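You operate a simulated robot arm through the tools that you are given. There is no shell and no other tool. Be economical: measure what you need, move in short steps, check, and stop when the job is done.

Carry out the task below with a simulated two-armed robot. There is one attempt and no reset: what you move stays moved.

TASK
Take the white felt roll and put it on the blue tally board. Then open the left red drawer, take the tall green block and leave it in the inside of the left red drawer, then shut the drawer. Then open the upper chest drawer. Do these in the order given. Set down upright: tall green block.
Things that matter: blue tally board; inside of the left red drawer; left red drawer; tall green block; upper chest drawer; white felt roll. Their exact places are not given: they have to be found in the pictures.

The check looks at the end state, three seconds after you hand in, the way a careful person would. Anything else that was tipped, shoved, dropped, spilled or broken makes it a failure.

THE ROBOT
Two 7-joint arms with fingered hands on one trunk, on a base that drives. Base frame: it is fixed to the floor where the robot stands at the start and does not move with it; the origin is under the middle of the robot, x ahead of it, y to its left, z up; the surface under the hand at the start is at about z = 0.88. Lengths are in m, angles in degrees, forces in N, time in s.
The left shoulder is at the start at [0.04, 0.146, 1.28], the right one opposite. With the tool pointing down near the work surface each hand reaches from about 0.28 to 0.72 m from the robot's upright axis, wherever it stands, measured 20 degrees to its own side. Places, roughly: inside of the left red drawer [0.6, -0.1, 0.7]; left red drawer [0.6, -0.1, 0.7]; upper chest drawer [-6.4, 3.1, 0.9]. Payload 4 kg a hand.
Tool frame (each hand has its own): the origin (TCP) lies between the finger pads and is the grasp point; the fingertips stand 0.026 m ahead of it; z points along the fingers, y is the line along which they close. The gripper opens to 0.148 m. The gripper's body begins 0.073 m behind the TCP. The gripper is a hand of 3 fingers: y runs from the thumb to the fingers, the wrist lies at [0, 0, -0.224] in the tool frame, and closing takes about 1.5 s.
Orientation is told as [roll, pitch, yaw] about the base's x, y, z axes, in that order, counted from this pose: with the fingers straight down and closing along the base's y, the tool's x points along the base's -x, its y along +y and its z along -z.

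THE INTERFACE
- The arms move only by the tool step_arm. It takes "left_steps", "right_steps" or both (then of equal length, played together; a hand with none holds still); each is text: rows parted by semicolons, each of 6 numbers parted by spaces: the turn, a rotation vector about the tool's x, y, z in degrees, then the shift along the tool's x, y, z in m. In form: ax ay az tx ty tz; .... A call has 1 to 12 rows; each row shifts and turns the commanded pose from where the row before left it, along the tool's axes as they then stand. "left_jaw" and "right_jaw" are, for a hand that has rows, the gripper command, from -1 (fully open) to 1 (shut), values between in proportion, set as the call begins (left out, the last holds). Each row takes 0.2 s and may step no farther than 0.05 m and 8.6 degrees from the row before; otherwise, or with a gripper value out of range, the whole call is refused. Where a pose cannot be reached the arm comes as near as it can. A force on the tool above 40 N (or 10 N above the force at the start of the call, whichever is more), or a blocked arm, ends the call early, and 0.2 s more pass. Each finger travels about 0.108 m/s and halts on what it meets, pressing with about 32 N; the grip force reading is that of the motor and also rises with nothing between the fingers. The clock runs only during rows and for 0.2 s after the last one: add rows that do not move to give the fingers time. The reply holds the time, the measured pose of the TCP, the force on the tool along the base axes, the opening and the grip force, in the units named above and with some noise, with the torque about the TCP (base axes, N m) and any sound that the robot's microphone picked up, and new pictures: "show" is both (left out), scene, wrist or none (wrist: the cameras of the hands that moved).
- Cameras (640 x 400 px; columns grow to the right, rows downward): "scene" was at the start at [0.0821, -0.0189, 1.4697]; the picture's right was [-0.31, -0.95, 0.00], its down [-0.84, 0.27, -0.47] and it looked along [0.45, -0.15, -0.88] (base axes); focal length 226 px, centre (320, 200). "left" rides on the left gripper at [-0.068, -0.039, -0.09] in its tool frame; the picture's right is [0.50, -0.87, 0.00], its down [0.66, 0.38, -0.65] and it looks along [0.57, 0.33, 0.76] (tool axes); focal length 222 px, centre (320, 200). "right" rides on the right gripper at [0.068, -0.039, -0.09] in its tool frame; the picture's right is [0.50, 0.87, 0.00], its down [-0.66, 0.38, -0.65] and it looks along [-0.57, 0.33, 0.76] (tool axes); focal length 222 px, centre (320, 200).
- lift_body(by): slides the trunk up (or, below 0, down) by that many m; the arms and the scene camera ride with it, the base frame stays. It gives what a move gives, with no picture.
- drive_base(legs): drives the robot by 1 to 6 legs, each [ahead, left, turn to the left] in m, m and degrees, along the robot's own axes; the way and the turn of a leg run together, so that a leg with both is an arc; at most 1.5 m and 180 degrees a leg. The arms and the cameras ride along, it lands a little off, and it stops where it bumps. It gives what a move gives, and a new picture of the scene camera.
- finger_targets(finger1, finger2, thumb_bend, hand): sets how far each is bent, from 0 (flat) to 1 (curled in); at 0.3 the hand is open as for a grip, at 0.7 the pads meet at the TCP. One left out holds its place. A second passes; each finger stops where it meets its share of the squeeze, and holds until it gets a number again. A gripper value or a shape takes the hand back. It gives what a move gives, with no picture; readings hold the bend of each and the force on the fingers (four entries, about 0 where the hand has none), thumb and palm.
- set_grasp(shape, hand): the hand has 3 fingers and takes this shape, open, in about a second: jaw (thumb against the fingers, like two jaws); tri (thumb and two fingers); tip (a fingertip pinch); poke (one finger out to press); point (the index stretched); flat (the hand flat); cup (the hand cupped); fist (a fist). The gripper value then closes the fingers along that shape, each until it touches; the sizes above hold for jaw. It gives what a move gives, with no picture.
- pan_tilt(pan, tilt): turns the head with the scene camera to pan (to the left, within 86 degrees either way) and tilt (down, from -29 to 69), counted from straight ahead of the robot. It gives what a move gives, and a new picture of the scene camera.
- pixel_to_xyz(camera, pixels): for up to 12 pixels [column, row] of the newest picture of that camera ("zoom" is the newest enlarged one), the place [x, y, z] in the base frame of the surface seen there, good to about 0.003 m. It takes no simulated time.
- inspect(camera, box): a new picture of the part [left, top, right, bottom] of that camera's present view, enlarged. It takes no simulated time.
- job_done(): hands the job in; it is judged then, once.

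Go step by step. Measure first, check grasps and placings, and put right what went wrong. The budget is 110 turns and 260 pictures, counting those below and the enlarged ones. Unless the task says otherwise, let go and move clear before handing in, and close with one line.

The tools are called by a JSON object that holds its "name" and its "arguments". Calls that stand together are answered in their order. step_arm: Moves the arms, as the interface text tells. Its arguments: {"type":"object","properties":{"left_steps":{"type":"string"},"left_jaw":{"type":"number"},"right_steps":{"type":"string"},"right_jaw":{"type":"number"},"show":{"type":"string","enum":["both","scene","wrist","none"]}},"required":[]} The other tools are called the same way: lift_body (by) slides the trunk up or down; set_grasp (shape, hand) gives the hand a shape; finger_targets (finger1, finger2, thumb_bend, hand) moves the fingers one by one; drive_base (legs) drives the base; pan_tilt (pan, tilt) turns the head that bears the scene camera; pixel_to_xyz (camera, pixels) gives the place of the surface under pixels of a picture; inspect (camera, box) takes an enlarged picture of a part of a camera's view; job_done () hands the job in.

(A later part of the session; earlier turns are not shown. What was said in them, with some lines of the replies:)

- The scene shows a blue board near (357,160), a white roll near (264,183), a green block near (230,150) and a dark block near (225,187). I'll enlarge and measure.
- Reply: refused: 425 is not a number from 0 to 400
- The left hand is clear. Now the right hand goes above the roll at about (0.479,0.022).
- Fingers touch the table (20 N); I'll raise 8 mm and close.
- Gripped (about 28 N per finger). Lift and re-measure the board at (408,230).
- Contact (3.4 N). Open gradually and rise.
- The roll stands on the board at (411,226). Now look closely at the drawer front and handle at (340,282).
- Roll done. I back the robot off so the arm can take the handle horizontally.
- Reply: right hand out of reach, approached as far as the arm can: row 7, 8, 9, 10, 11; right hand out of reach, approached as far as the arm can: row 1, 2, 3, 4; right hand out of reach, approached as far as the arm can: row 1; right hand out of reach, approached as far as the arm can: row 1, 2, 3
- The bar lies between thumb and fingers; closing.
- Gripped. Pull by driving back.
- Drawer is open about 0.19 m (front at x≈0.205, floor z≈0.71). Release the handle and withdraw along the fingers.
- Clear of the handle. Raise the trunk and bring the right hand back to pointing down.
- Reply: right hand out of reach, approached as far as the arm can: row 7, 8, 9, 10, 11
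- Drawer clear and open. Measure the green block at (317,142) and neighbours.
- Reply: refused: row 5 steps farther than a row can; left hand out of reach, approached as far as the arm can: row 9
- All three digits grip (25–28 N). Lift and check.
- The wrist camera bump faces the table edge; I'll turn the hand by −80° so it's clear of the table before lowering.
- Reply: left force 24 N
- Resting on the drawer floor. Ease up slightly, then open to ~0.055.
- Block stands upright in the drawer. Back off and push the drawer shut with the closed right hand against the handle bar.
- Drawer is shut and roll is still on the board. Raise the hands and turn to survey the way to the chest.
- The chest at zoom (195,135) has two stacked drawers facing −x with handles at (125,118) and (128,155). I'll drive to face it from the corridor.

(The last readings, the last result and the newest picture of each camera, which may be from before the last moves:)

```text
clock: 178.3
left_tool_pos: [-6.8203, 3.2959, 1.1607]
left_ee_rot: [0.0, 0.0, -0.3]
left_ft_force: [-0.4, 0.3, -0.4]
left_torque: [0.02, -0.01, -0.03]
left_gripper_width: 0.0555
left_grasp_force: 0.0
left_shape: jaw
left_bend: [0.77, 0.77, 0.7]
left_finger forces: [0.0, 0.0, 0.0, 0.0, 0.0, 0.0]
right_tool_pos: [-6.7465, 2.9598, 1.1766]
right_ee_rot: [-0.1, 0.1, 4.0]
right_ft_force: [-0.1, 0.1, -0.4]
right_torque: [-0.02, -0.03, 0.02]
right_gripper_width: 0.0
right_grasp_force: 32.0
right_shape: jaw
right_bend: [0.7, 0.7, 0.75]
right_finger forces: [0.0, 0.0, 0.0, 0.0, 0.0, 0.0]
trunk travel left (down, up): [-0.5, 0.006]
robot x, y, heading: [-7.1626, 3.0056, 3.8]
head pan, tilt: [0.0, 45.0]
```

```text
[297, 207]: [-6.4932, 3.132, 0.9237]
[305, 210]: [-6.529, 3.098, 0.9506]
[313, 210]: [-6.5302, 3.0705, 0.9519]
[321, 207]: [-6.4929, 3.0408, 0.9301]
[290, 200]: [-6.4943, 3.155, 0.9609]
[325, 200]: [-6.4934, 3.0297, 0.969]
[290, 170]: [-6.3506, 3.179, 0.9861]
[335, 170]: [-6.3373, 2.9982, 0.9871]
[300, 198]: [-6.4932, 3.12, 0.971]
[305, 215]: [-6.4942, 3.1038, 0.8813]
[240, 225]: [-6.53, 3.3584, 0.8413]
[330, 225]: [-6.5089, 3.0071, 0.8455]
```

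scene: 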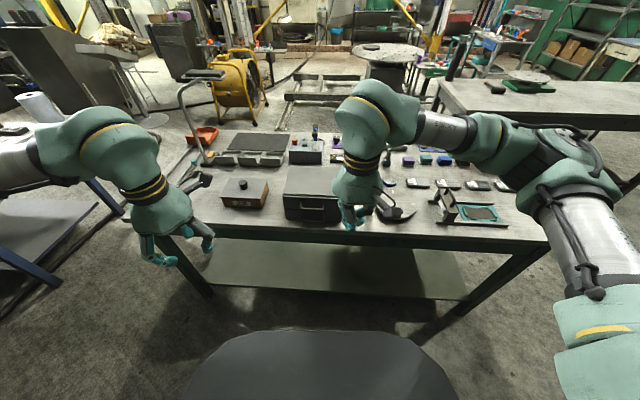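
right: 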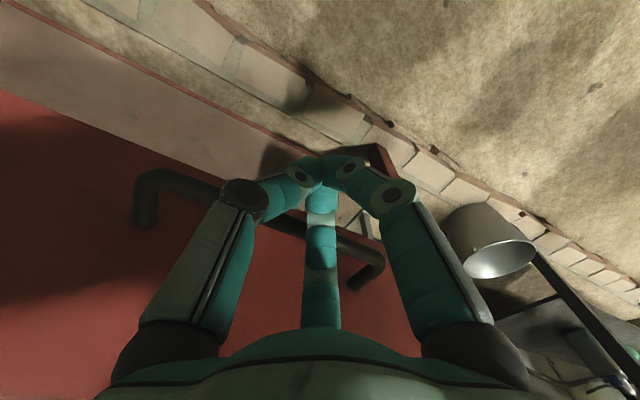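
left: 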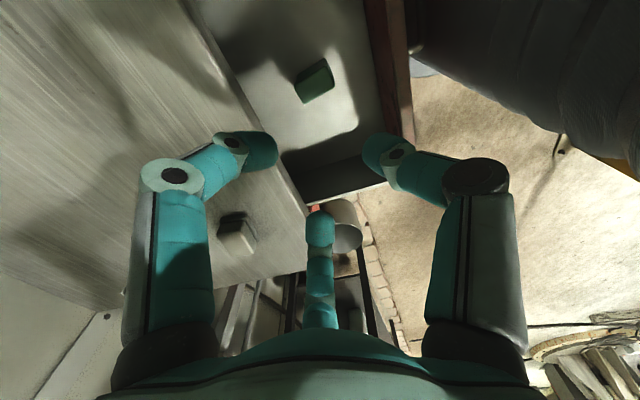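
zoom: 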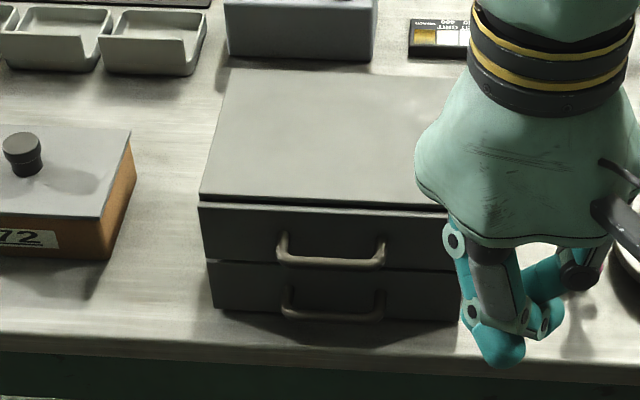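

Upper handle bar is near (−6.528, 3.085, 0.95), face at x −6.493. Align the robot and repeat the handle grasp posture used before.

{"name": "drive_base", "arguments": {"legs": [[0, 0, -3.8], [-0.11, 0.11, 0]]}}

{"name": "step_arm", "arguments": {"right_steps": "0 0 0 -0.03 -0.045 0; 0 0 0 -0.03 -0.045 0; 0 0 0 0 -0.045 -0.02; 0 0 0 0 -0.045 -0.02; 0 0 0 0 -0.045 -0.02; 0 0 0 0 0 0", "right_jaw": 0, "show": "scene"}}

```text
clock: 180.1
left_tool_pos: [-6.9116, 3.3804, 1.1601]
left_ee_rot: [0.1, 0.1, -4.0]
left_ft_force: [-0.6, -0.3, -0.1]
left_torque: [0.05, 0.01, -0.02]
left_gripper_width: 0.0553
left_grasp_force: 0.0
left_shape: jaw
left_bend: [0.77, 0.77, 0.7]
left_finger forces: [0.0, 0.0, 0.0, 0.0, 0.0, 0.0]
right_tool_pos: [-6.8593, 3.0409, 1.1749]
right_ee_rot: [0.1, 0.1, 0.4]
right_ft_force: [-0.2, -0.2, -0.4]
right_torque: [0.03, 0.03, 0.04]
right_gripper_width: 0.0001
right_grasp_force: 32.7
right_shape: jaw
right_bend: [0.7, 0.7, 0.75]
right_finger forces: [0.0, 0.1, 0.1, 0.1, 0.1, 0.0]
trunk travel left (down, up): [-0.5, 0.006]
robot x, y, heading: [-7.2761, 3.1114, 0.1]
head pan, tilt: [0.0, 45.0]
```

scene: 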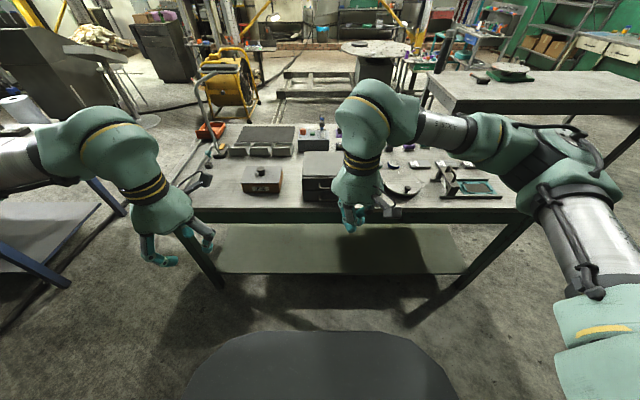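

```text
refused: row 1 steps farther than a row can; nothing moved
```

{"name": "step_arm", "arguments": {"right_steps": "0 0 0 -0.013 -0.04 0; 0 0 0 -0.013 -0.04 0; 0 0 0 -0.013 -0.04 0; 0 0 0 -0.013 -0.04 0; 0 0 0 -0.011 -0.04 0.02; 0 0 0 0 0 0", "right_jaw": 0.4, "show": "none"}}

{"name": "lift_body", "arguments": {"by": -0.15}}

{"name": "step_arm", "arguments": {"right_steps": "0 -8.2 0 -0.02 0.008 0; 0 -8.2 0 -0.02 0.008 0; 0 -8.2 0 -0.02 0.008 0; 0 -8.2 0 -0.02 0.008 0; 0 -8.2 0 -0.015 0.008 0.01; 0 -8.2 0 -0.01 0.008 0.01; 0 -8 0 0 0 0; 0 0 0 0 0 0", "show": "scene"}}

```text
clock: 181.5
left_tool_pos: [-6.9134, 3.3849, 1.1606]
left_ee_rot: [0.0, 0.0, -4.1]
left_ft_force: [0.8, -0.1, -0.9]
left_torque: [-0.03, -0.01, -0.02]
left_gripper_width: 0.055
left_grasp_force: 0.0
left_shape: jaw
left_bend: [0.77, 0.77, 0.7]
left_finger forces: [0.0, 0.1, 0.1, 0.0, 0.0, 0.0]
right_tool_pos: [-6.7978, 2.8444, 1.1573]
right_ee_rot: [-0.1, 0.1, 0.3]
right_ft_force: [-0.3, 0.7, 0.1]
right_torque: [-0.01, -0.02, 0.01]
right_gripper_width: 0.0441
right_grasp_force: 0.0
right_shape: jaw
right_bend: [0.76, 0.76, 0.7]
right_finger forces: [0.0, 0.0, 0.0, 0.0, 0.0, 0.1]
trunk travel left (down, up): [-0.5, 0.006]
robot x, y, heading: [-7.28, 3.1101, 0.1]
head pan, tilt: [0.0, 45.0]
```

```text
clock: 183.3
left_tool_pos: [-6.9138, 3.3843, 1.0099]
left_ee_rot: [-0.1, 0.0, -4.0]
left_ft_force: [-0.4, -0.4, -0.7]
left_torque: [0.0, -0.01, 0.03]
left_gripper_width: 0.055
left_grasp_force: 0.0
left_shape: jaw
left_bend: [0.77, 0.77, 0.7]
left_finger forces: [0.0, 0.1, 0.1, 0.0, 0.1, 0.0]
right_tool_pos: [-6.7976, 2.8449, 1.0075]
right_ee_rot: [-0.1, 0.0, 0.3]
right_ft_force: [-0.1, -0.1, -0.1]
right_torque: [0.01, 0.03, -0.02]
right_gripper_width: 0.0438
right_grasp_force: 0.0
right_shape: jaw
right_bend: [0.76, 0.76, 0.7]
right_finger forces: [0.0, 0.0, 0.1, 0.0, 0.0, 0.0]
trunk travel left (down, up): [-0.35, 0.156]
robot x, y, heading: [-7.2766, 3.1123, 0.1]
head pan, tilt: [0.0, 45.0]
```

```text
clock: 185.1
left_tool_pos: [-6.9135, 3.3814, 1.0106]
left_ee_rot: [0.0, -0.1, -4.1]
left_ft_force: [-0.3, -0.8, -0.3]
left_torque: [0.04, -0.01, 0.03]
left_gripper_width: 0.0553
left_grasp_force: 0.0
left_shape: jaw
left_bend: [0.77, 0.77, 0.7]
left_finger forces: [0.0, 0.0, 0.0, 0.0, 0.0, 0.0]
right_tool_pos: [-6.6733, 2.8912, 1.0486]
right_ee_rot: [0.2, -55.2, 0.5]
right_ft_force: [0.1, -0.1, -0.7]
right_torque: [0.01, 0.02, 0.03]
right_gripper_width: 0.0442
right_grasp_force: 0.0
right_shape: jaw
right_bend: [0.76, 0.76, 0.7]
right_finger forces: [0.0, 0.1, 0.1, 0.0, 0.0, 0.0]
right hand out of reach, approached as far as the arm can: row 7
trunk travel left (down, up): [-0.35, 0.156]
robot x, y, heading: [-7.2732, 3.1111, 0.3]
head pan, tilt: [0.0, 45.0]
```

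scene: 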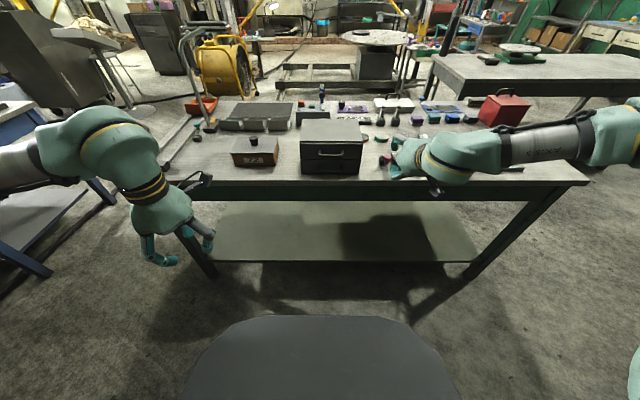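

{"name": "step_arm", "arguments": {"right_steps": "0 0 -8.2 0 0 0; 0 0 -8.2 0 0 0; 0 0 -8.2 0 0 0; 0 0 -8.2 0 0 0; 0 0 -8.2 0 0 0; 0 0 -8.2 0 0 0; 0 0 -8.2 0 0 0; 0 0 -8.2 0 0 0; 0 0 -8.2 0 0 0; 0 0 -8.2 0 0 0; 0 0 -8 0 0 0; 0 0 0 0 0 0", "show": "none"}}

{"name": "step_arm", "arguments": {"right_steps": "0 0 0 -0.04 0.005 0; 0 0 0 -0.04 0.005 0; 0 0 0 -0.04 0 0; 0 0 0 -0.04 0 0; 7 0 0 0 0 0; 7 0 0 0 0 0; 7 0 0 0 0 0; 0 0 0 0 0 0", "show": "both"}}

```text
clock: 187.7
left_tool_pos: [-6.9136, 3.3837, 1.0102]
left_ee_rot: [0.0, 0.0, -4.0]
left_ft_force: [0.1, -0.4, 0.1]
left_torque: [0.03, 0.0, 0.0]
left_gripper_width: 0.0552
left_grasp_force: 0.1
left_shape: jaw
left_bend: [0.77, 0.77, 0.7]
left_finger forces: [0.0, 0.1, 0.1, 0.0, 0.0, 0.0]
right_tool_pos: [-6.6649, 2.8873, 1.0635]
right_ee_rot: [-57.0, 0.3, 90.4]
right_ft_force: [-0.3, -0.1, -0.3]
right_torque: [0.0, -0.01, -0.01]
right_gripper_width: 0.0443
right_grasp_force: 0.0
right_shape: jaw
right_bend: [0.76, 0.76, 0.7]
right_finger forces: [0.0, 0.1, 0.0, 0.1, 0.1, 0.0]
right hand out of reach, approached as far as the arm can: row 1, 2
trunk travel left (down, up): [-0.35, 0.156]
robot x, y, heading: [-7.2773, 3.1121, 0.1]
head pan, tilt: [0.0, 45.0]
```

```text
clock: 189.5
left_tool_pos: [-6.9149, 3.3826, 1.011]
left_ee_rot: [0.0, 0.0, -4.1]
left_ft_force: [0.7, -0.5, -0.2]
left_torque: [-0.02, 0.0, 0.02]
left_gripper_width: 0.0555
left_grasp_force: 0.1
left_shape: jaw
left_bend: [0.77, 0.77, 0.7]
left_finger forces: [0.0, 0.1, 0.1, 0.1, 0.1, 0.1]
right_tool_pos: [-6.6617, 3.1139, 1.1269]
right_ee_rot: [-77.2, 0.3, 89.1]
right_ft_force: [0.7, -0.6, 0.2]
right_torque: [0.02, -0.01, 0.03]
right_gripper_width: 0.0441
right_grasp_force: 0.2
right_shape: jaw
right_bend: [0.76, 0.76, 0.7]
right_finger forces: [0.1, 0.0, 0.0, 0.0, 0.1, 0.0]
right hand out of reach, approached as far as the arm can: row 1, 5, 6, 7
trunk travel left (down, up): [-0.35, 0.156]
robot x, y, heading: [-7.277, 3.1128, 0.1]
head pan, tilt: [0.0, 45.0]
```

scene: 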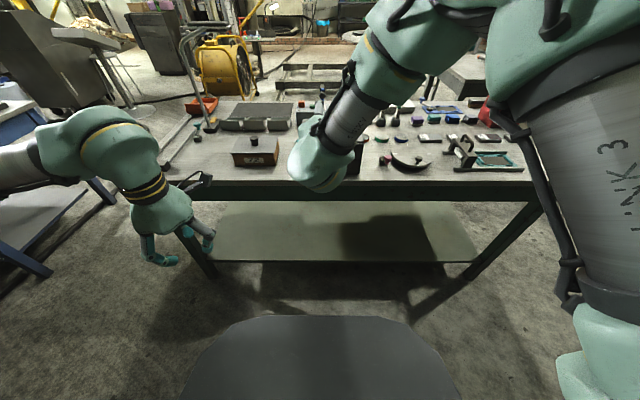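
right: 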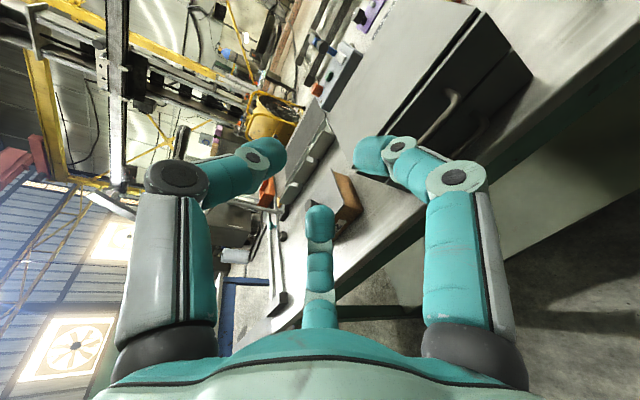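

Hand is at 77° pitch, nearly horizontal. Shift right 0.03 m and lower 0.152 m to align with the upper bar.

{"name": "drive_base", "arguments": {"legs": [[0, -0.03, 0]]}}

{"name": "lift_body", "arguments": {"by": -0.152}}

{"name": "step_arm", "arguments": {"right_steps": "0 0 0 0 0 0.02; 0 0 0 0 0 0; 0 0 0 0 0 0", "right_jaw": 0.5, "show": "both"}}

```text
clock: 190.3
left_tool_pos: [-6.915, 3.3598, 1.0082]
left_ee_rot: [-0.3, 0.0, -3.8]
left_ft_force: [0.5, 0.3, -1.4]
left_torque: [-0.04, 0.0, -0.01]
left_gripper_width: 0.0551
left_grasp_force: 0.0
left_shape: jaw
left_bend: [0.77, 0.77, 0.7]
left_finger forces: [0.0, 0.0, 0.0, 0.0, 0.0, 0.1]
right_tool_pos: [-6.6614, 3.0905, 1.1257]
right_ee_rot: [-77.0, 0.6, 89.4]
right_ft_force: [0.4, 0.5, -0.1]
right_torque: [-0.04, 0.0, -0.06]
right_gripper_width: 0.0443
right_grasp_force: 0.0
right_shape: jaw
right_bend: [0.76, 0.76, 0.7]
right_finger forces: [0.1, 0.1, 0.1, 0.0, 0.0, 0.0]
trunk travel left (down, up): [-0.35, 0.156]
robot x, y, heading: [-7.2734, 3.0836, 0.3]
head pan, tilt: [0.0, 45.0]
```

scene: 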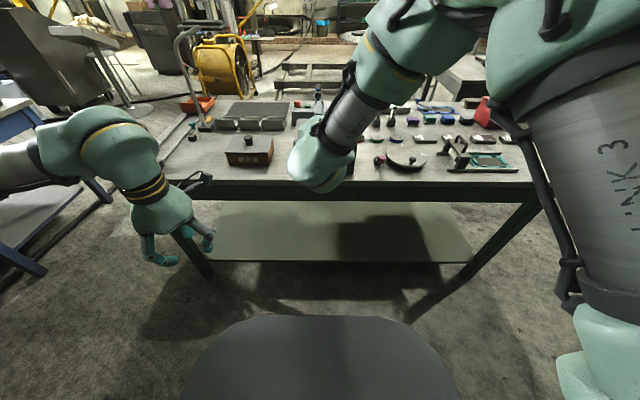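

```text
clock: 192.1
left_tool_pos: [-6.9145, 3.355, 0.8598]
left_ee_rot: [0.0, 0.0, -3.9]
left_ft_force: [0.0, 0.8, -1.0]
left_torque: [-0.01, 0.01, 0.03]
left_gripper_width: 0.0553
left_grasp_force: 0.0
left_shape: jaw
left_bend: [0.77, 0.77, 0.7]
left_finger forces: [0.0, 0.1, 0.1, 0.0, 0.0, 0.1]
right_tool_pos: [-6.6605, 3.0867, 0.9751]
right_ee_rot: [-77.1, 0.3, 89.4]
right_ft_force: [-0.4, -0.3, -1.0]
right_torque: [0.02, 0.01, 0.0]
right_gripper_width: 0.0445
right_grasp_force: 0.1
right_shape: jaw
right_bend: [0.76, 0.76, 0.7]
right_finger forces: [0.0, 0.0, 0.1, 0.0, 0.0, 0.0]
trunk travel left (down, up): [-0.198, 0.308]
robot x, y, heading: [-7.2801, 3.0828, 0.2]
head pan, tilt: [0.0, 45.0]
```

```text
clock: 192.9
left_tool_pos: [-6.9139, 3.3552, 0.8592]
left_ee_rot: [0.0, 0.0, -3.9]
left_ft_force: [0.3, -1.2, 0.0]
left_torque: [0.02, -0.01, -0.01]
left_gripper_width: 0.0554
left_grasp_force: 0.0
left_shape: jaw
left_bend: [0.77, 0.77, 0.7]
left_finger forces: [0.1, 0.1, 0.0, 0.1, 0.0, 0.1]
right_tool_pos: [-6.6413, 3.0864, 0.9714]
right_ee_rot: [-76.8, 0.4, 89.2]
right_ft_force: [-0.3, 0.5, 0.2]
right_torque: [0.0, 0.03, 0.02]
right_gripper_width: 0.0374
right_grasp_force: 0.1
right_shape: jaw
right_bend: [0.76, 0.76, 0.7]
right_finger forces: [0.0, 0.0, 0.0, 0.0, 0.0, 0.1]
trunk travel left (down, up): [-0.198, 0.308]
robot x, y, heading: [-7.2771, 3.0815, 0.2]
head pan, tilt: [0.0, 45.0]
```

scene: 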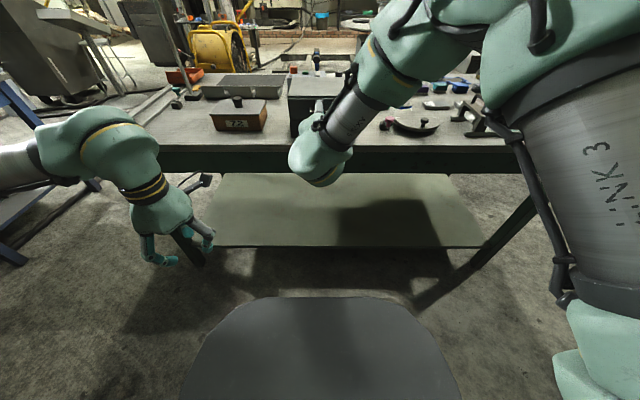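
right: 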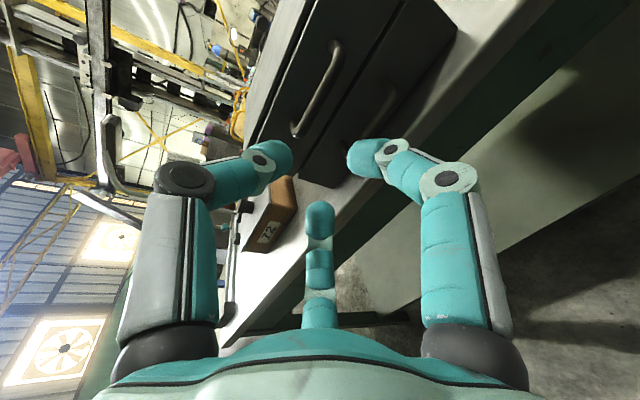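

{"name": "inspect", "arguments": {"camera": "right", "box": [230, 20, 450, 180]}}

{"name": "pixel_to_xyz", "arguments": {"camera": "right", "pixels": [[337, 45], [330, 70], [318, 95], [308, 115], [297, 132], [360, 110], [392, 90], [360, 128], [310, 70], [300, 80]]}}

```text
2.50 times, centred on (340, 100) of right
```

zoom: 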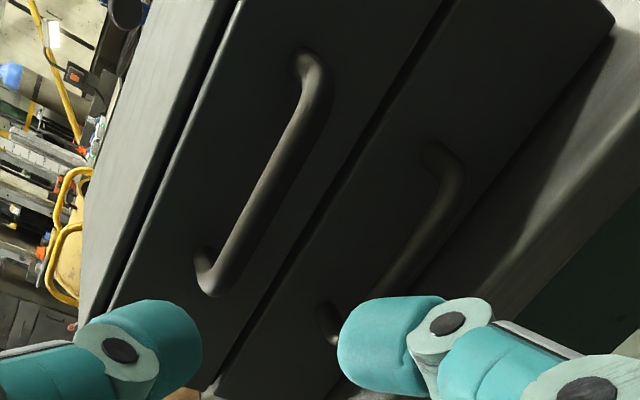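

```text
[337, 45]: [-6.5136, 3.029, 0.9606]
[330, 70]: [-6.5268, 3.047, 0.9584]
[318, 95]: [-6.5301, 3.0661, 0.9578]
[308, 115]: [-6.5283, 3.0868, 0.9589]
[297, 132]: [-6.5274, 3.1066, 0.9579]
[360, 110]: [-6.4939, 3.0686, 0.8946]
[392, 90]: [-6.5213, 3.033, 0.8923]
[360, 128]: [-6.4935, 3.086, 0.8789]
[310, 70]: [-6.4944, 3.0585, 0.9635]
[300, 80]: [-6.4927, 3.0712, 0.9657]
```

{"name": "step_arm", "arguments": {"right_steps": "0 0 0 0.012 -0.009 0; 0 0 0 0 0 0.03; 0 0 0 0 0 0.015; 0 0 0 0 0 0", "show": "wrist"}}

{"name": "inspect", "arguments": {"camera": "right", "box": [230, 20, 450, 220]}}

```text
clock: 193.9
left_tool_pos: [-6.9148, 3.3552, 0.8599]
left_ee_rot: [-0.1, 0.0, -3.8]
left_ft_force: [0.4, 0.3, -0.6]
left_torque: [0.05, 0.0, 0.0]
left_gripper_width: 0.0557
left_grasp_force: 0.0
left_shape: jaw
left_bend: [0.77, 0.77, 0.7]
left_finger forces: [0.0, 0.0, 0.1, 0.0, 0.0, 0.0]
right_tool_pos: [-6.5952, 3.0766, 0.9728]
right_ee_rot: [-76.8, 0.4, 89.2]
right_ft_force: [0.1, 0.3, -0.6]
right_torque: [0.01, 0.02, 0.0]
right_gripper_width: 0.0373
right_grasp_force: 0.1
right_shape: jaw
right_bend: [0.76, 0.76, 0.7]
right_finger forces: [0.0, 0.0, 0.1, 0.1, 0.1, 0.1]
right hand out of reach, approached as far as the arm can: row 2
trunk travel left (down, up): [-0.198, 0.308]
robot x, y, heading: [-7.274, 3.0804, 0.5]
head pan, tilt: [0.0, 45.0]
```

right: 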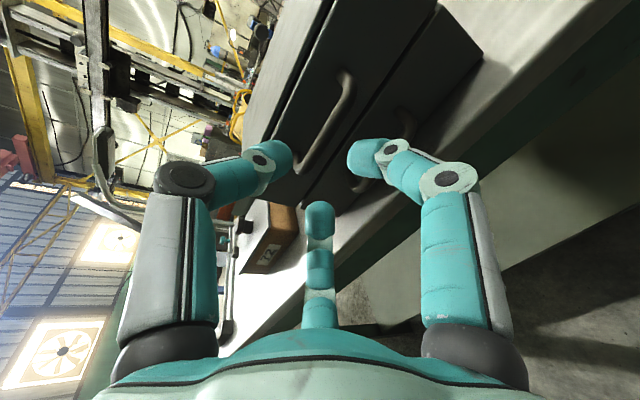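

```text
2.00 times, centred on (340, 120) of right
```

zoom: 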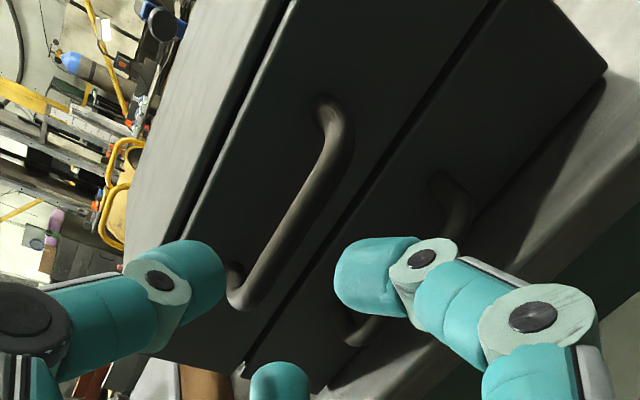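

{"name": "pixel_to_xyz", "arguments": {"camera": "zoom", "pixels": [[330, 170], [310, 210], [285, 240], [260, 270], [240, 295], [335, 120], [375, 320], [450, 215], [240, 270]]}}

```text
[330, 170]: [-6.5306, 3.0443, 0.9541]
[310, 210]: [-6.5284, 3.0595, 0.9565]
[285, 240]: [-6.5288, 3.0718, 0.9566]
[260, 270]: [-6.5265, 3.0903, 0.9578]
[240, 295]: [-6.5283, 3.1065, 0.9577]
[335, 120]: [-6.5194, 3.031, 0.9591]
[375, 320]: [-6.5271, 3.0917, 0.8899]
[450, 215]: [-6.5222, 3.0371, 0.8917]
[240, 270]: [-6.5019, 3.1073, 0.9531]
```

{"name": "step_arm", "arguments": {"right_steps": "0 0 0 0.004 0.002 0.015; 0 0 0 0 0 0.015; 0 0 0 0 0 0.012; 0 0 0 0 0 0.01; 0 0 0 0 0 0", "show": "wrist"}}

{"name": "inspect", "arguments": {"camera": "right", "box": [230, 50, 450, 250]}}

```text
clock: 195.1
left_tool_pos: [-6.9149, 3.355, 0.8598]
left_ee_rot: [-0.1, 0.0, -3.9]
left_ft_force: [-0.2, -0.1, 1.4]
left_torque: [0.01, -0.01, 0.0]
left_gripper_width: 0.0553
left_grasp_force: 0.0
left_shape: jaw
left_bend: [0.77, 0.77, 0.7]
left_finger forces: [0.1, 0.0, 0.1, 0.1, 0.0, 0.1]
right_tool_pos: [-6.5438, 3.0707, 0.96]
right_ee_rot: [-77.0, 0.3, 89.2]
right_ft_force: [-0.3, -0.3, -0.9]
right_torque: [-0.01, -0.01, 0.02]
right_gripper_width: 0.0374
right_grasp_force: 0.0
right_shape: jaw
right_bend: [0.76, 0.76, 0.7]
right_finger forces: [0.1, 0.0, 0.0, 0.1, 0.0, 0.0]
trunk travel left (down, up): [-0.198, 0.308]
robot x, y, heading: [-7.2798, 3.0826, 0.2]
head pan, tilt: [0.0, 45.0]
```

right: 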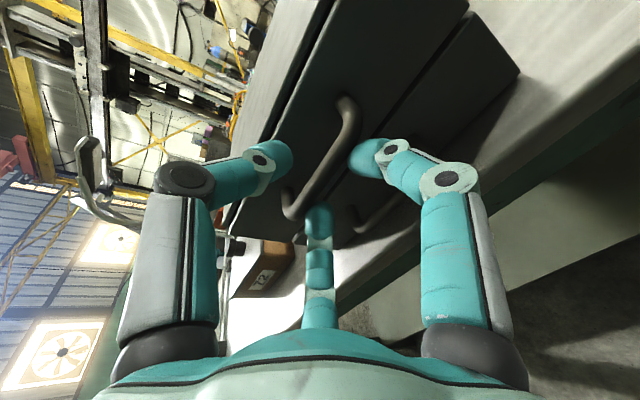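

```text
2.00 times, centred on (340, 150) of right
```

zoom: 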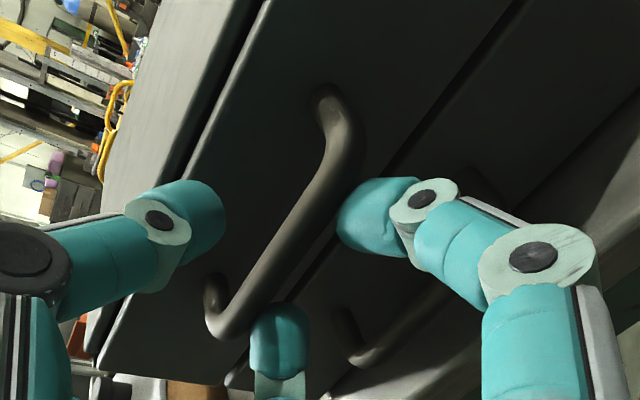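

{"name": "step_arm", "arguments": {"right_steps": "0 0 0 0 0 0.008; 0 0 0 0 0 0", "show": "none"}}

{"name": "step_arm", "arguments": {"right_steps": "0 0 0 0 0 0; 0 0 0 0 0 0; 0 0 0 0 0 0; 0 0 0 0 0 0; 0 0 0 0 0 0; 0 0 0 0 0 0", "right_jaw": 1, "show": "wrist"}}

```text
clock: 195.7
left_tool_pos: [-6.9145, 3.3549, 0.8588]
left_ee_rot: [0.0, 0.1, -3.9]
left_ft_force: [0.9, 0.7, 0.1]
left_torque: [0.03, 0.02, -0.03]
left_gripper_width: 0.0552
left_grasp_force: 0.2
left_shape: jaw
left_bend: [0.77, 0.77, 0.7]
left_finger forces: [0.0, 0.0, 0.0, 0.1, 0.1, 0.1]
right_tool_pos: [-6.5364, 3.0714, 0.9566]
right_ee_rot: [-77.1, 0.3, 89.4]
right_ft_force: [0.4, 0.4, -0.9]
right_torque: [-0.04, -0.02, 0.0]
right_gripper_width: 0.0375
right_grasp_force: 0.1
right_shape: jaw
right_bend: [0.76, 0.76, 0.7]
right_finger forces: [0.2, 0.1, 0.0, 0.0, 0.0, 0.0]
trunk travel left (down, up): [-0.198, 0.308]
robot x, y, heading: [-7.2731, 3.0861, 0.4]
head pan, tilt: [0.0, 45.0]
```

```text
clock: 197.1
left_tool_pos: [-6.9137, 3.3545, 0.8582]
left_ee_rot: [-0.1, 0.0, -3.9]
left_ft_force: [0.1, -0.2, 0.7]
left_torque: [0.01, 0.0, 0.02]
left_gripper_width: 0.0553
left_grasp_force: 0.0
left_shape: jaw
left_bend: [0.77, 0.77, 0.7]
left_finger forces: [0.0, 0.0, 0.0, 0.1, 0.1, 0.0]
right_tool_pos: [-6.5364, 3.07, 0.9557]
right_ee_rot: [-77.0, 0.3, 89.3]
right_ft_force: [-0.6, -1.1, -5.7]
right_torque: [-0.02, 0.0, -0.01]
right_gripper_width: 0.0059
right_grasp_force: 32.1
right_shape: jaw
right_bend: [0.76, 0.76, 0.72]
right_finger forces: [0.2, 0.2, 0.1, 0.0, 0.0, 0.0]
trunk travel left (down, up): [-0.198, 0.308]
robot x, y, heading: [-7.2768, 3.0827, 0.3]
head pan, tilt: [0.0, 45.0]
```

right: 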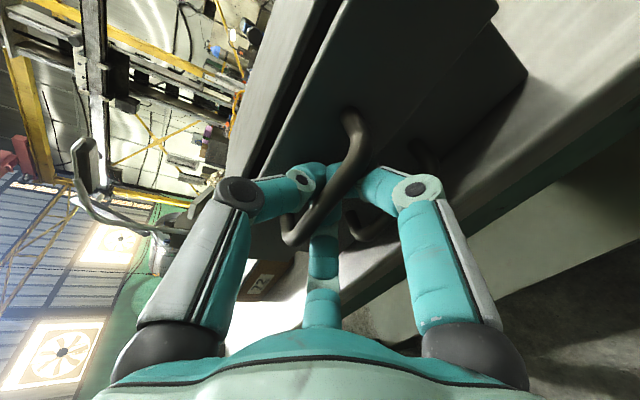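

{"name": "drive_base", "arguments": {"legs": [[-0.06, 0, 0]]}}

{"name": "inspect", "arguments": {"camera": "right", "box": [200, 0, 560, 260]}}

```text
clock: 198.0
left_tool_pos: [-6.9739, 3.3551, 0.8595]
left_ee_rot: [0.0, 0.0, -3.8]
left_ft_force: [-0.4, -0.5, 0.2]
left_torque: [-0.03, -0.05, 0.01]
left_gripper_width: 0.0554
left_grasp_force: 0.0
left_shape: jaw
left_bend: [0.77, 0.77, 0.7]
left_finger forces: [0.1, 0.0, 0.0, 0.0, 0.0, 0.0]
right_tool_pos: [-6.5986, 3.07, 0.9574]
right_ee_rot: [-77.0, 0.3, 89.4]
right_ft_force: [0.5, -0.2, -7.7]
right_torque: [0.03, -0.02, 0.01]
right_gripper_width: 0.0045
right_grasp_force: 31.9
right_shape: jaw
right_bend: [0.76, 0.76, 0.71]
right_finger forces: [1.6, 1.3, 0.1, 0.1, 0.1, 0.0]
trunk travel left (down, up): [-0.198, 0.308]
robot x, y, heading: [-7.3335, 3.0776, 0.3]
head pan, tilt: [0.0, 45.0]
```

scene: 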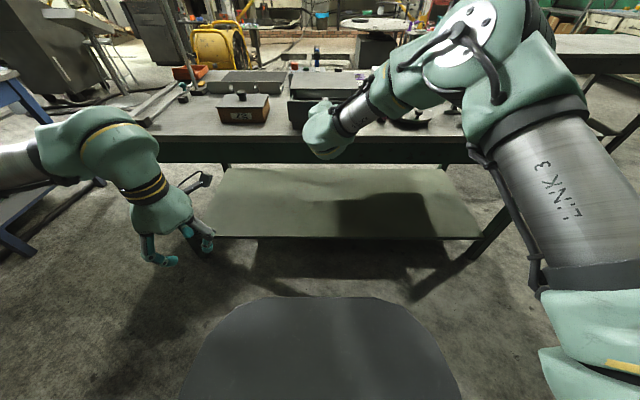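

```text
1.54 times, centred on (380, 130) of right
```

zoom: 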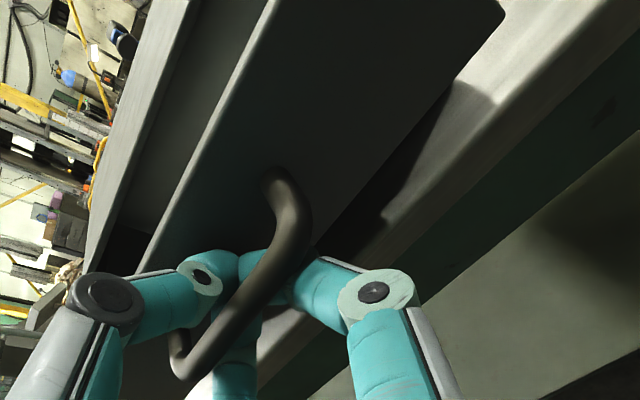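

{"name": "drive_base", "arguments": {"legs": [[-0.07, 0, 0]]}}

{"name": "inspect", "arguments": {"camera": "right", "box": [200, 0, 560, 260]}}

```text
clock: 199.1
left_tool_pos: [-7.0291, 3.3557, 0.8585]
left_ee_rot: [-0.2, 0.2, -3.9]
left_ft_force: [-0.4, 0.7, -0.3]
left_torque: [0.03, -0.01, 0.0]
left_gripper_width: 0.0555
left_grasp_force: 0.0
left_shape: jaw
left_bend: [0.77, 0.77, 0.7]
left_finger forces: [0.0, 0.1, 0.1, 0.0, 0.1, 0.0]
right_tool_pos: [-6.6499, 3.0704, 0.9536]
right_ee_rot: [-76.9, 0.5, 89.3]
right_ft_force: [10.5, 2.4, -2.2]
right_torque: [-0.03, 0.03, -0.04]
right_gripper_width: 0.002
right_grasp_force: 32.0
right_shape: jaw
right_bend: [0.75, 0.75, 0.67]
right_finger forces: [0.0, 0.1, 0.0, 0.1, 0.1, 0.0]
trunk travel left (down, up): [-0.198, 0.308]
robot x, y, heading: [-7.3946, 3.0814, -0.0]
head pan, tilt: [0.0, 45.0]
stopped in leg 1: the force on the tool passed its limit at 83 N (the readings are from after the stop); the commanded pose is now the measured one
```

scene: 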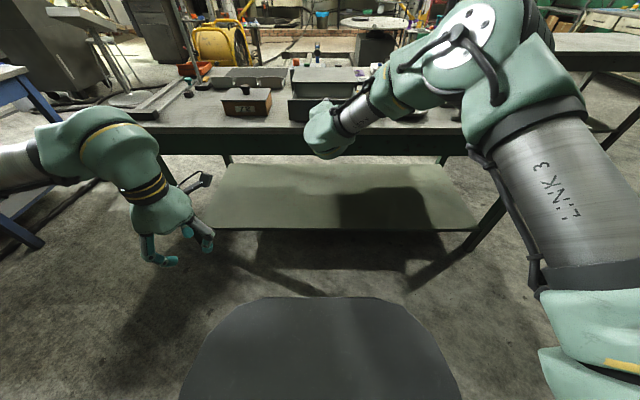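

```text
1.54 times, centred on (380, 130) of right
```

zoom: 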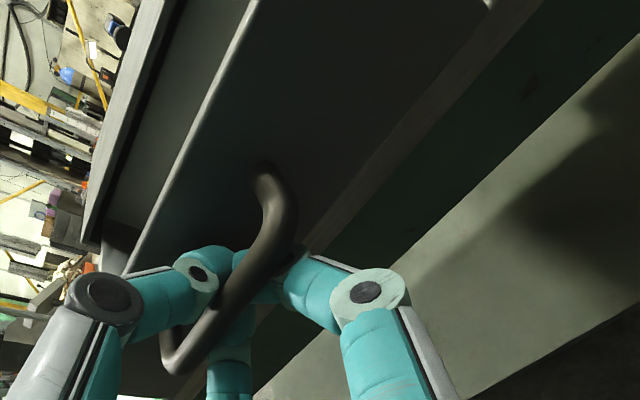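

The drawer hit its end stop. Release and withdraw, then check the chest hasn't shifted.

{"name": "step_arm", "arguments": {"right_steps": "0 0 0 0 0 0; 0 0 0 0 0 0; 0 0 0 0 0 0; 0 0 0 0 0 0", "right_jaw": 0.5, "show": "wrist"}}

```text
clock: 200.1
left_tool_pos: [-7.0312, 3.3553, 0.8591]
left_ee_rot: [-0.1, 0.0, -3.9]
left_ft_force: [-0.4, -0.3, 0.1]
left_torque: [0.01, 0.02, 0.01]
left_gripper_width: 0.0553
left_grasp_force: 0.2
left_shape: jaw
left_bend: [0.77, 0.77, 0.7]
left_finger forces: [0.0, 0.0, 0.0, 0.0, 0.1, 0.1]
right_tool_pos: [-6.6521, 3.0687, 0.9539]
right_ee_rot: [-76.9, 0.4, 89.5]
right_ft_force: [1.5, 0.3, 0.2]
right_torque: [-0.01, 0.0, -0.02]
right_gripper_width: 0.0367
right_grasp_force: 0.1
right_shape: jaw
right_bend: [0.76, 0.76, 0.7]
right_finger forces: [0.1, 0.1, 0.0, 0.1, 0.1, 0.1]
trunk travel left (down, up): [-0.198, 0.308]
robot x, y, heading: [-7.3913, 3.0816, 0.4]
head pan, tilt: [0.0, 45.0]
```

right: 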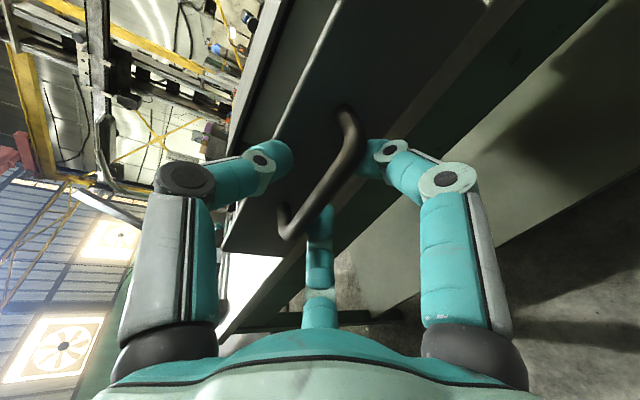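

{"name": "step_arm", "arguments": {"right_steps": "0 0 0 0 0.004 -0.004; 0 0 0 0 0.004 -0.02; 0 0 0 0 0.005 -0.025; 0 0 0 0 0.005 -0.03; 0 0 0 0 0 -0.02; 0 0 0 0 0 0", "show": "both"}}

```text
clock: 201.5
left_tool_pos: [-7.0308, 3.355, 0.8595]
left_ee_rot: [-0.2, -0.1, -3.9]
left_ft_force: [0.6, -1.0, -0.3]
left_torque: [-0.02, 0.01, -0.04]
left_gripper_width: 0.0552
left_grasp_force: 0.2
left_shape: jaw
left_bend: [0.77, 0.77, 0.7]
left_finger forces: [0.0, 0.0, 0.0, 0.0, 0.0, 0.1]
right_tool_pos: [-6.748, 3.0833, 0.9716]
right_ee_rot: [-76.7, 0.6, 89.3]
right_ft_force: [0.1, -0.4, 0.0]
right_torque: [0.03, 0.0, 0.0]
right_gripper_width: 0.0368
right_grasp_force: 0.0
right_shape: jaw
right_bend: [0.76, 0.76, 0.7]
right_finger forces: [0.1, 0.0, 0.0, 0.1, 0.0, 0.0]
right hand out of reach, approached as far as the arm can: row 2, 3, 4
trunk travel left (down, up): [-0.198, 0.308]
robot x, y, heading: [-7.3936, 3.0849, 0.5]
head pan, tilt: [0.0, 45.0]
```

scene: 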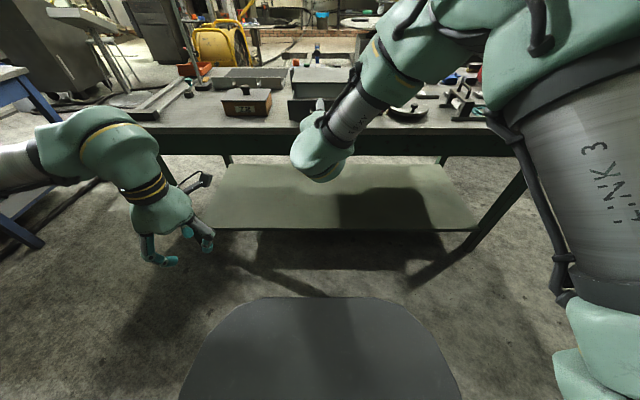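
right: 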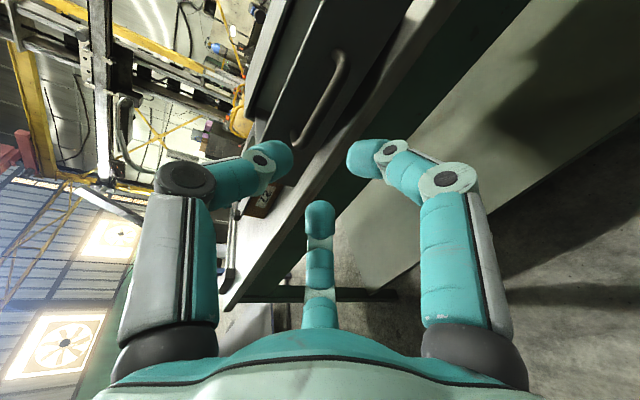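

{"name": "lift_body", "arguments": {"by": 0.25}}

{"name": "step_arm", "arguments": {"right_steps": "0 0 0 0.04 0 0; 0 0 0 0.04 0 0; 0 0 0 0.04 0 0; 0 0 0 0.04 0 0; 0 0 0 0.04 0 0; 0 0 0 0 0 0", "show": "scene"}}

{"name": "inspect", "arguments": {"camera": "scene", "box": [200, 110, 420, 250]}}

```text
clock: 204.1
left_tool_pos: [-7.0307, 3.3548, 1.1085]
left_ee_rot: [-0.1, -0.1, -3.8]
left_ft_force: [0.3, 0.1, 0.7]
left_torque: [0.0, -0.02, 0.03]
left_gripper_width: 0.0555
left_grasp_force: 0.1
left_shape: jaw
left_bend: [0.77, 0.77, 0.7]
left_finger forces: [0.0, 0.0, 0.1, 0.1, 0.0, 0.1]
right_tool_pos: [-6.7473, 3.0842, 1.2203]
right_ee_rot: [-76.8, 0.6, 89.2]
right_ft_force: [0.4, 0.1, -0.1]
right_torque: [0.0, -0.01, -0.04]
right_gripper_width: 0.0367
right_grasp_force: 0.2
right_shape: jaw
right_bend: [0.76, 0.76, 0.7]
right_finger forces: [0.0, 0.0, 0.0, 0.0, 0.0, 0.0]
trunk travel left (down, up): [-0.448, 0.058]
robot x, y, heading: [-7.3905, 3.082, 0.4]
head pan, tilt: [0.0, 45.0]
```

```text
clock: 205.4
left_tool_pos: [-7.0314, 3.3557, 1.1092]
left_ee_rot: [-0.1, 0.0, -3.9]
left_ft_force: [0.5, 0.4, 0.0]
left_torque: [0.01, 0.01, -0.02]
left_gripper_width: 0.0554
left_grasp_force: 0.1
left_shape: jaw
left_bend: [0.77, 0.77, 0.7]
left_finger forces: [0.1, 0.0, 0.1, 0.0, 0.1, 0.0]
right_tool_pos: [-6.7259, 2.9561, 1.3144]
right_ee_rot: [-75.9, 0.7, 88.9]
right_ft_force: [0.0, 0.2, -1.1]
right_torque: [0.0, -0.01, 0.02]
right_gripper_width: 0.0372
right_grasp_force: 0.1
right_shape: jaw
right_bend: [0.76, 0.76, 0.7]
right_finger forces: [0.1, 0.0, 0.0, 0.0, 0.0, 0.0]
right hand out of reach, approached as far as the arm can: row 1, 2, 3, 4, 5
trunk travel left (down, up): [-0.448, 0.058]
robot x, y, heading: [-7.3957, 3.0825, 0.5]
head pan, tilt: [0.0, 45.0]
```

scene: 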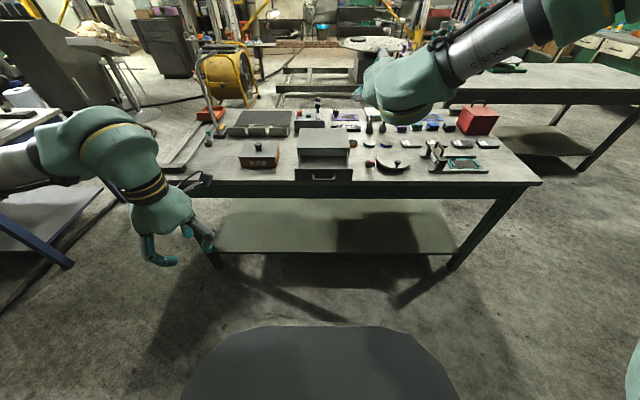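

```text
2.86 times, centred on (310, 180) of scene
```

zoom: 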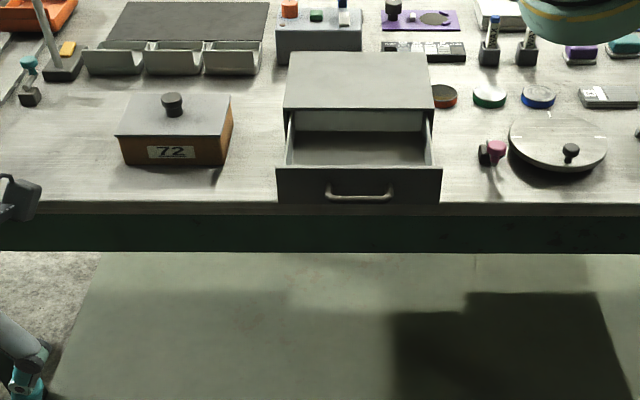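

{"name": "pixel_to_xyz", "arguments": {"camera": "zoom", "pixels": [[290, 105], [430, 105], [360, 105], [360, 180], [290, 55], [425, 55], [290, 190], [435, 190]]}}

```text
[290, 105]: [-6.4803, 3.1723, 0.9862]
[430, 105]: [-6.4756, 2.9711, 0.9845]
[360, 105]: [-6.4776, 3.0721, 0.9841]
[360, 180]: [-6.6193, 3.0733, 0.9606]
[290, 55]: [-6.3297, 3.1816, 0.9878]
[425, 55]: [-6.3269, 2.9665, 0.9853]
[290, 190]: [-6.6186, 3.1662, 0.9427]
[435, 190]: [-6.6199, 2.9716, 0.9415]
```

The upper chest drawer is open about 0.126 m, with its front now at x −6.619, and the chest body sits square on the bench. Both hands are clear, so I'm handing in.

{"name": "job_done", "arguments": {}}

```text
The job is handed in.
```

I handed the job in with every step done in the order given. The felt roll stands on the blue tally board, the tall green block is upright inside the shut left red drawer, and the upper chest drawer is open. I last saw the block upright partway through pushing the drawer shut; it can't be seen inside now.
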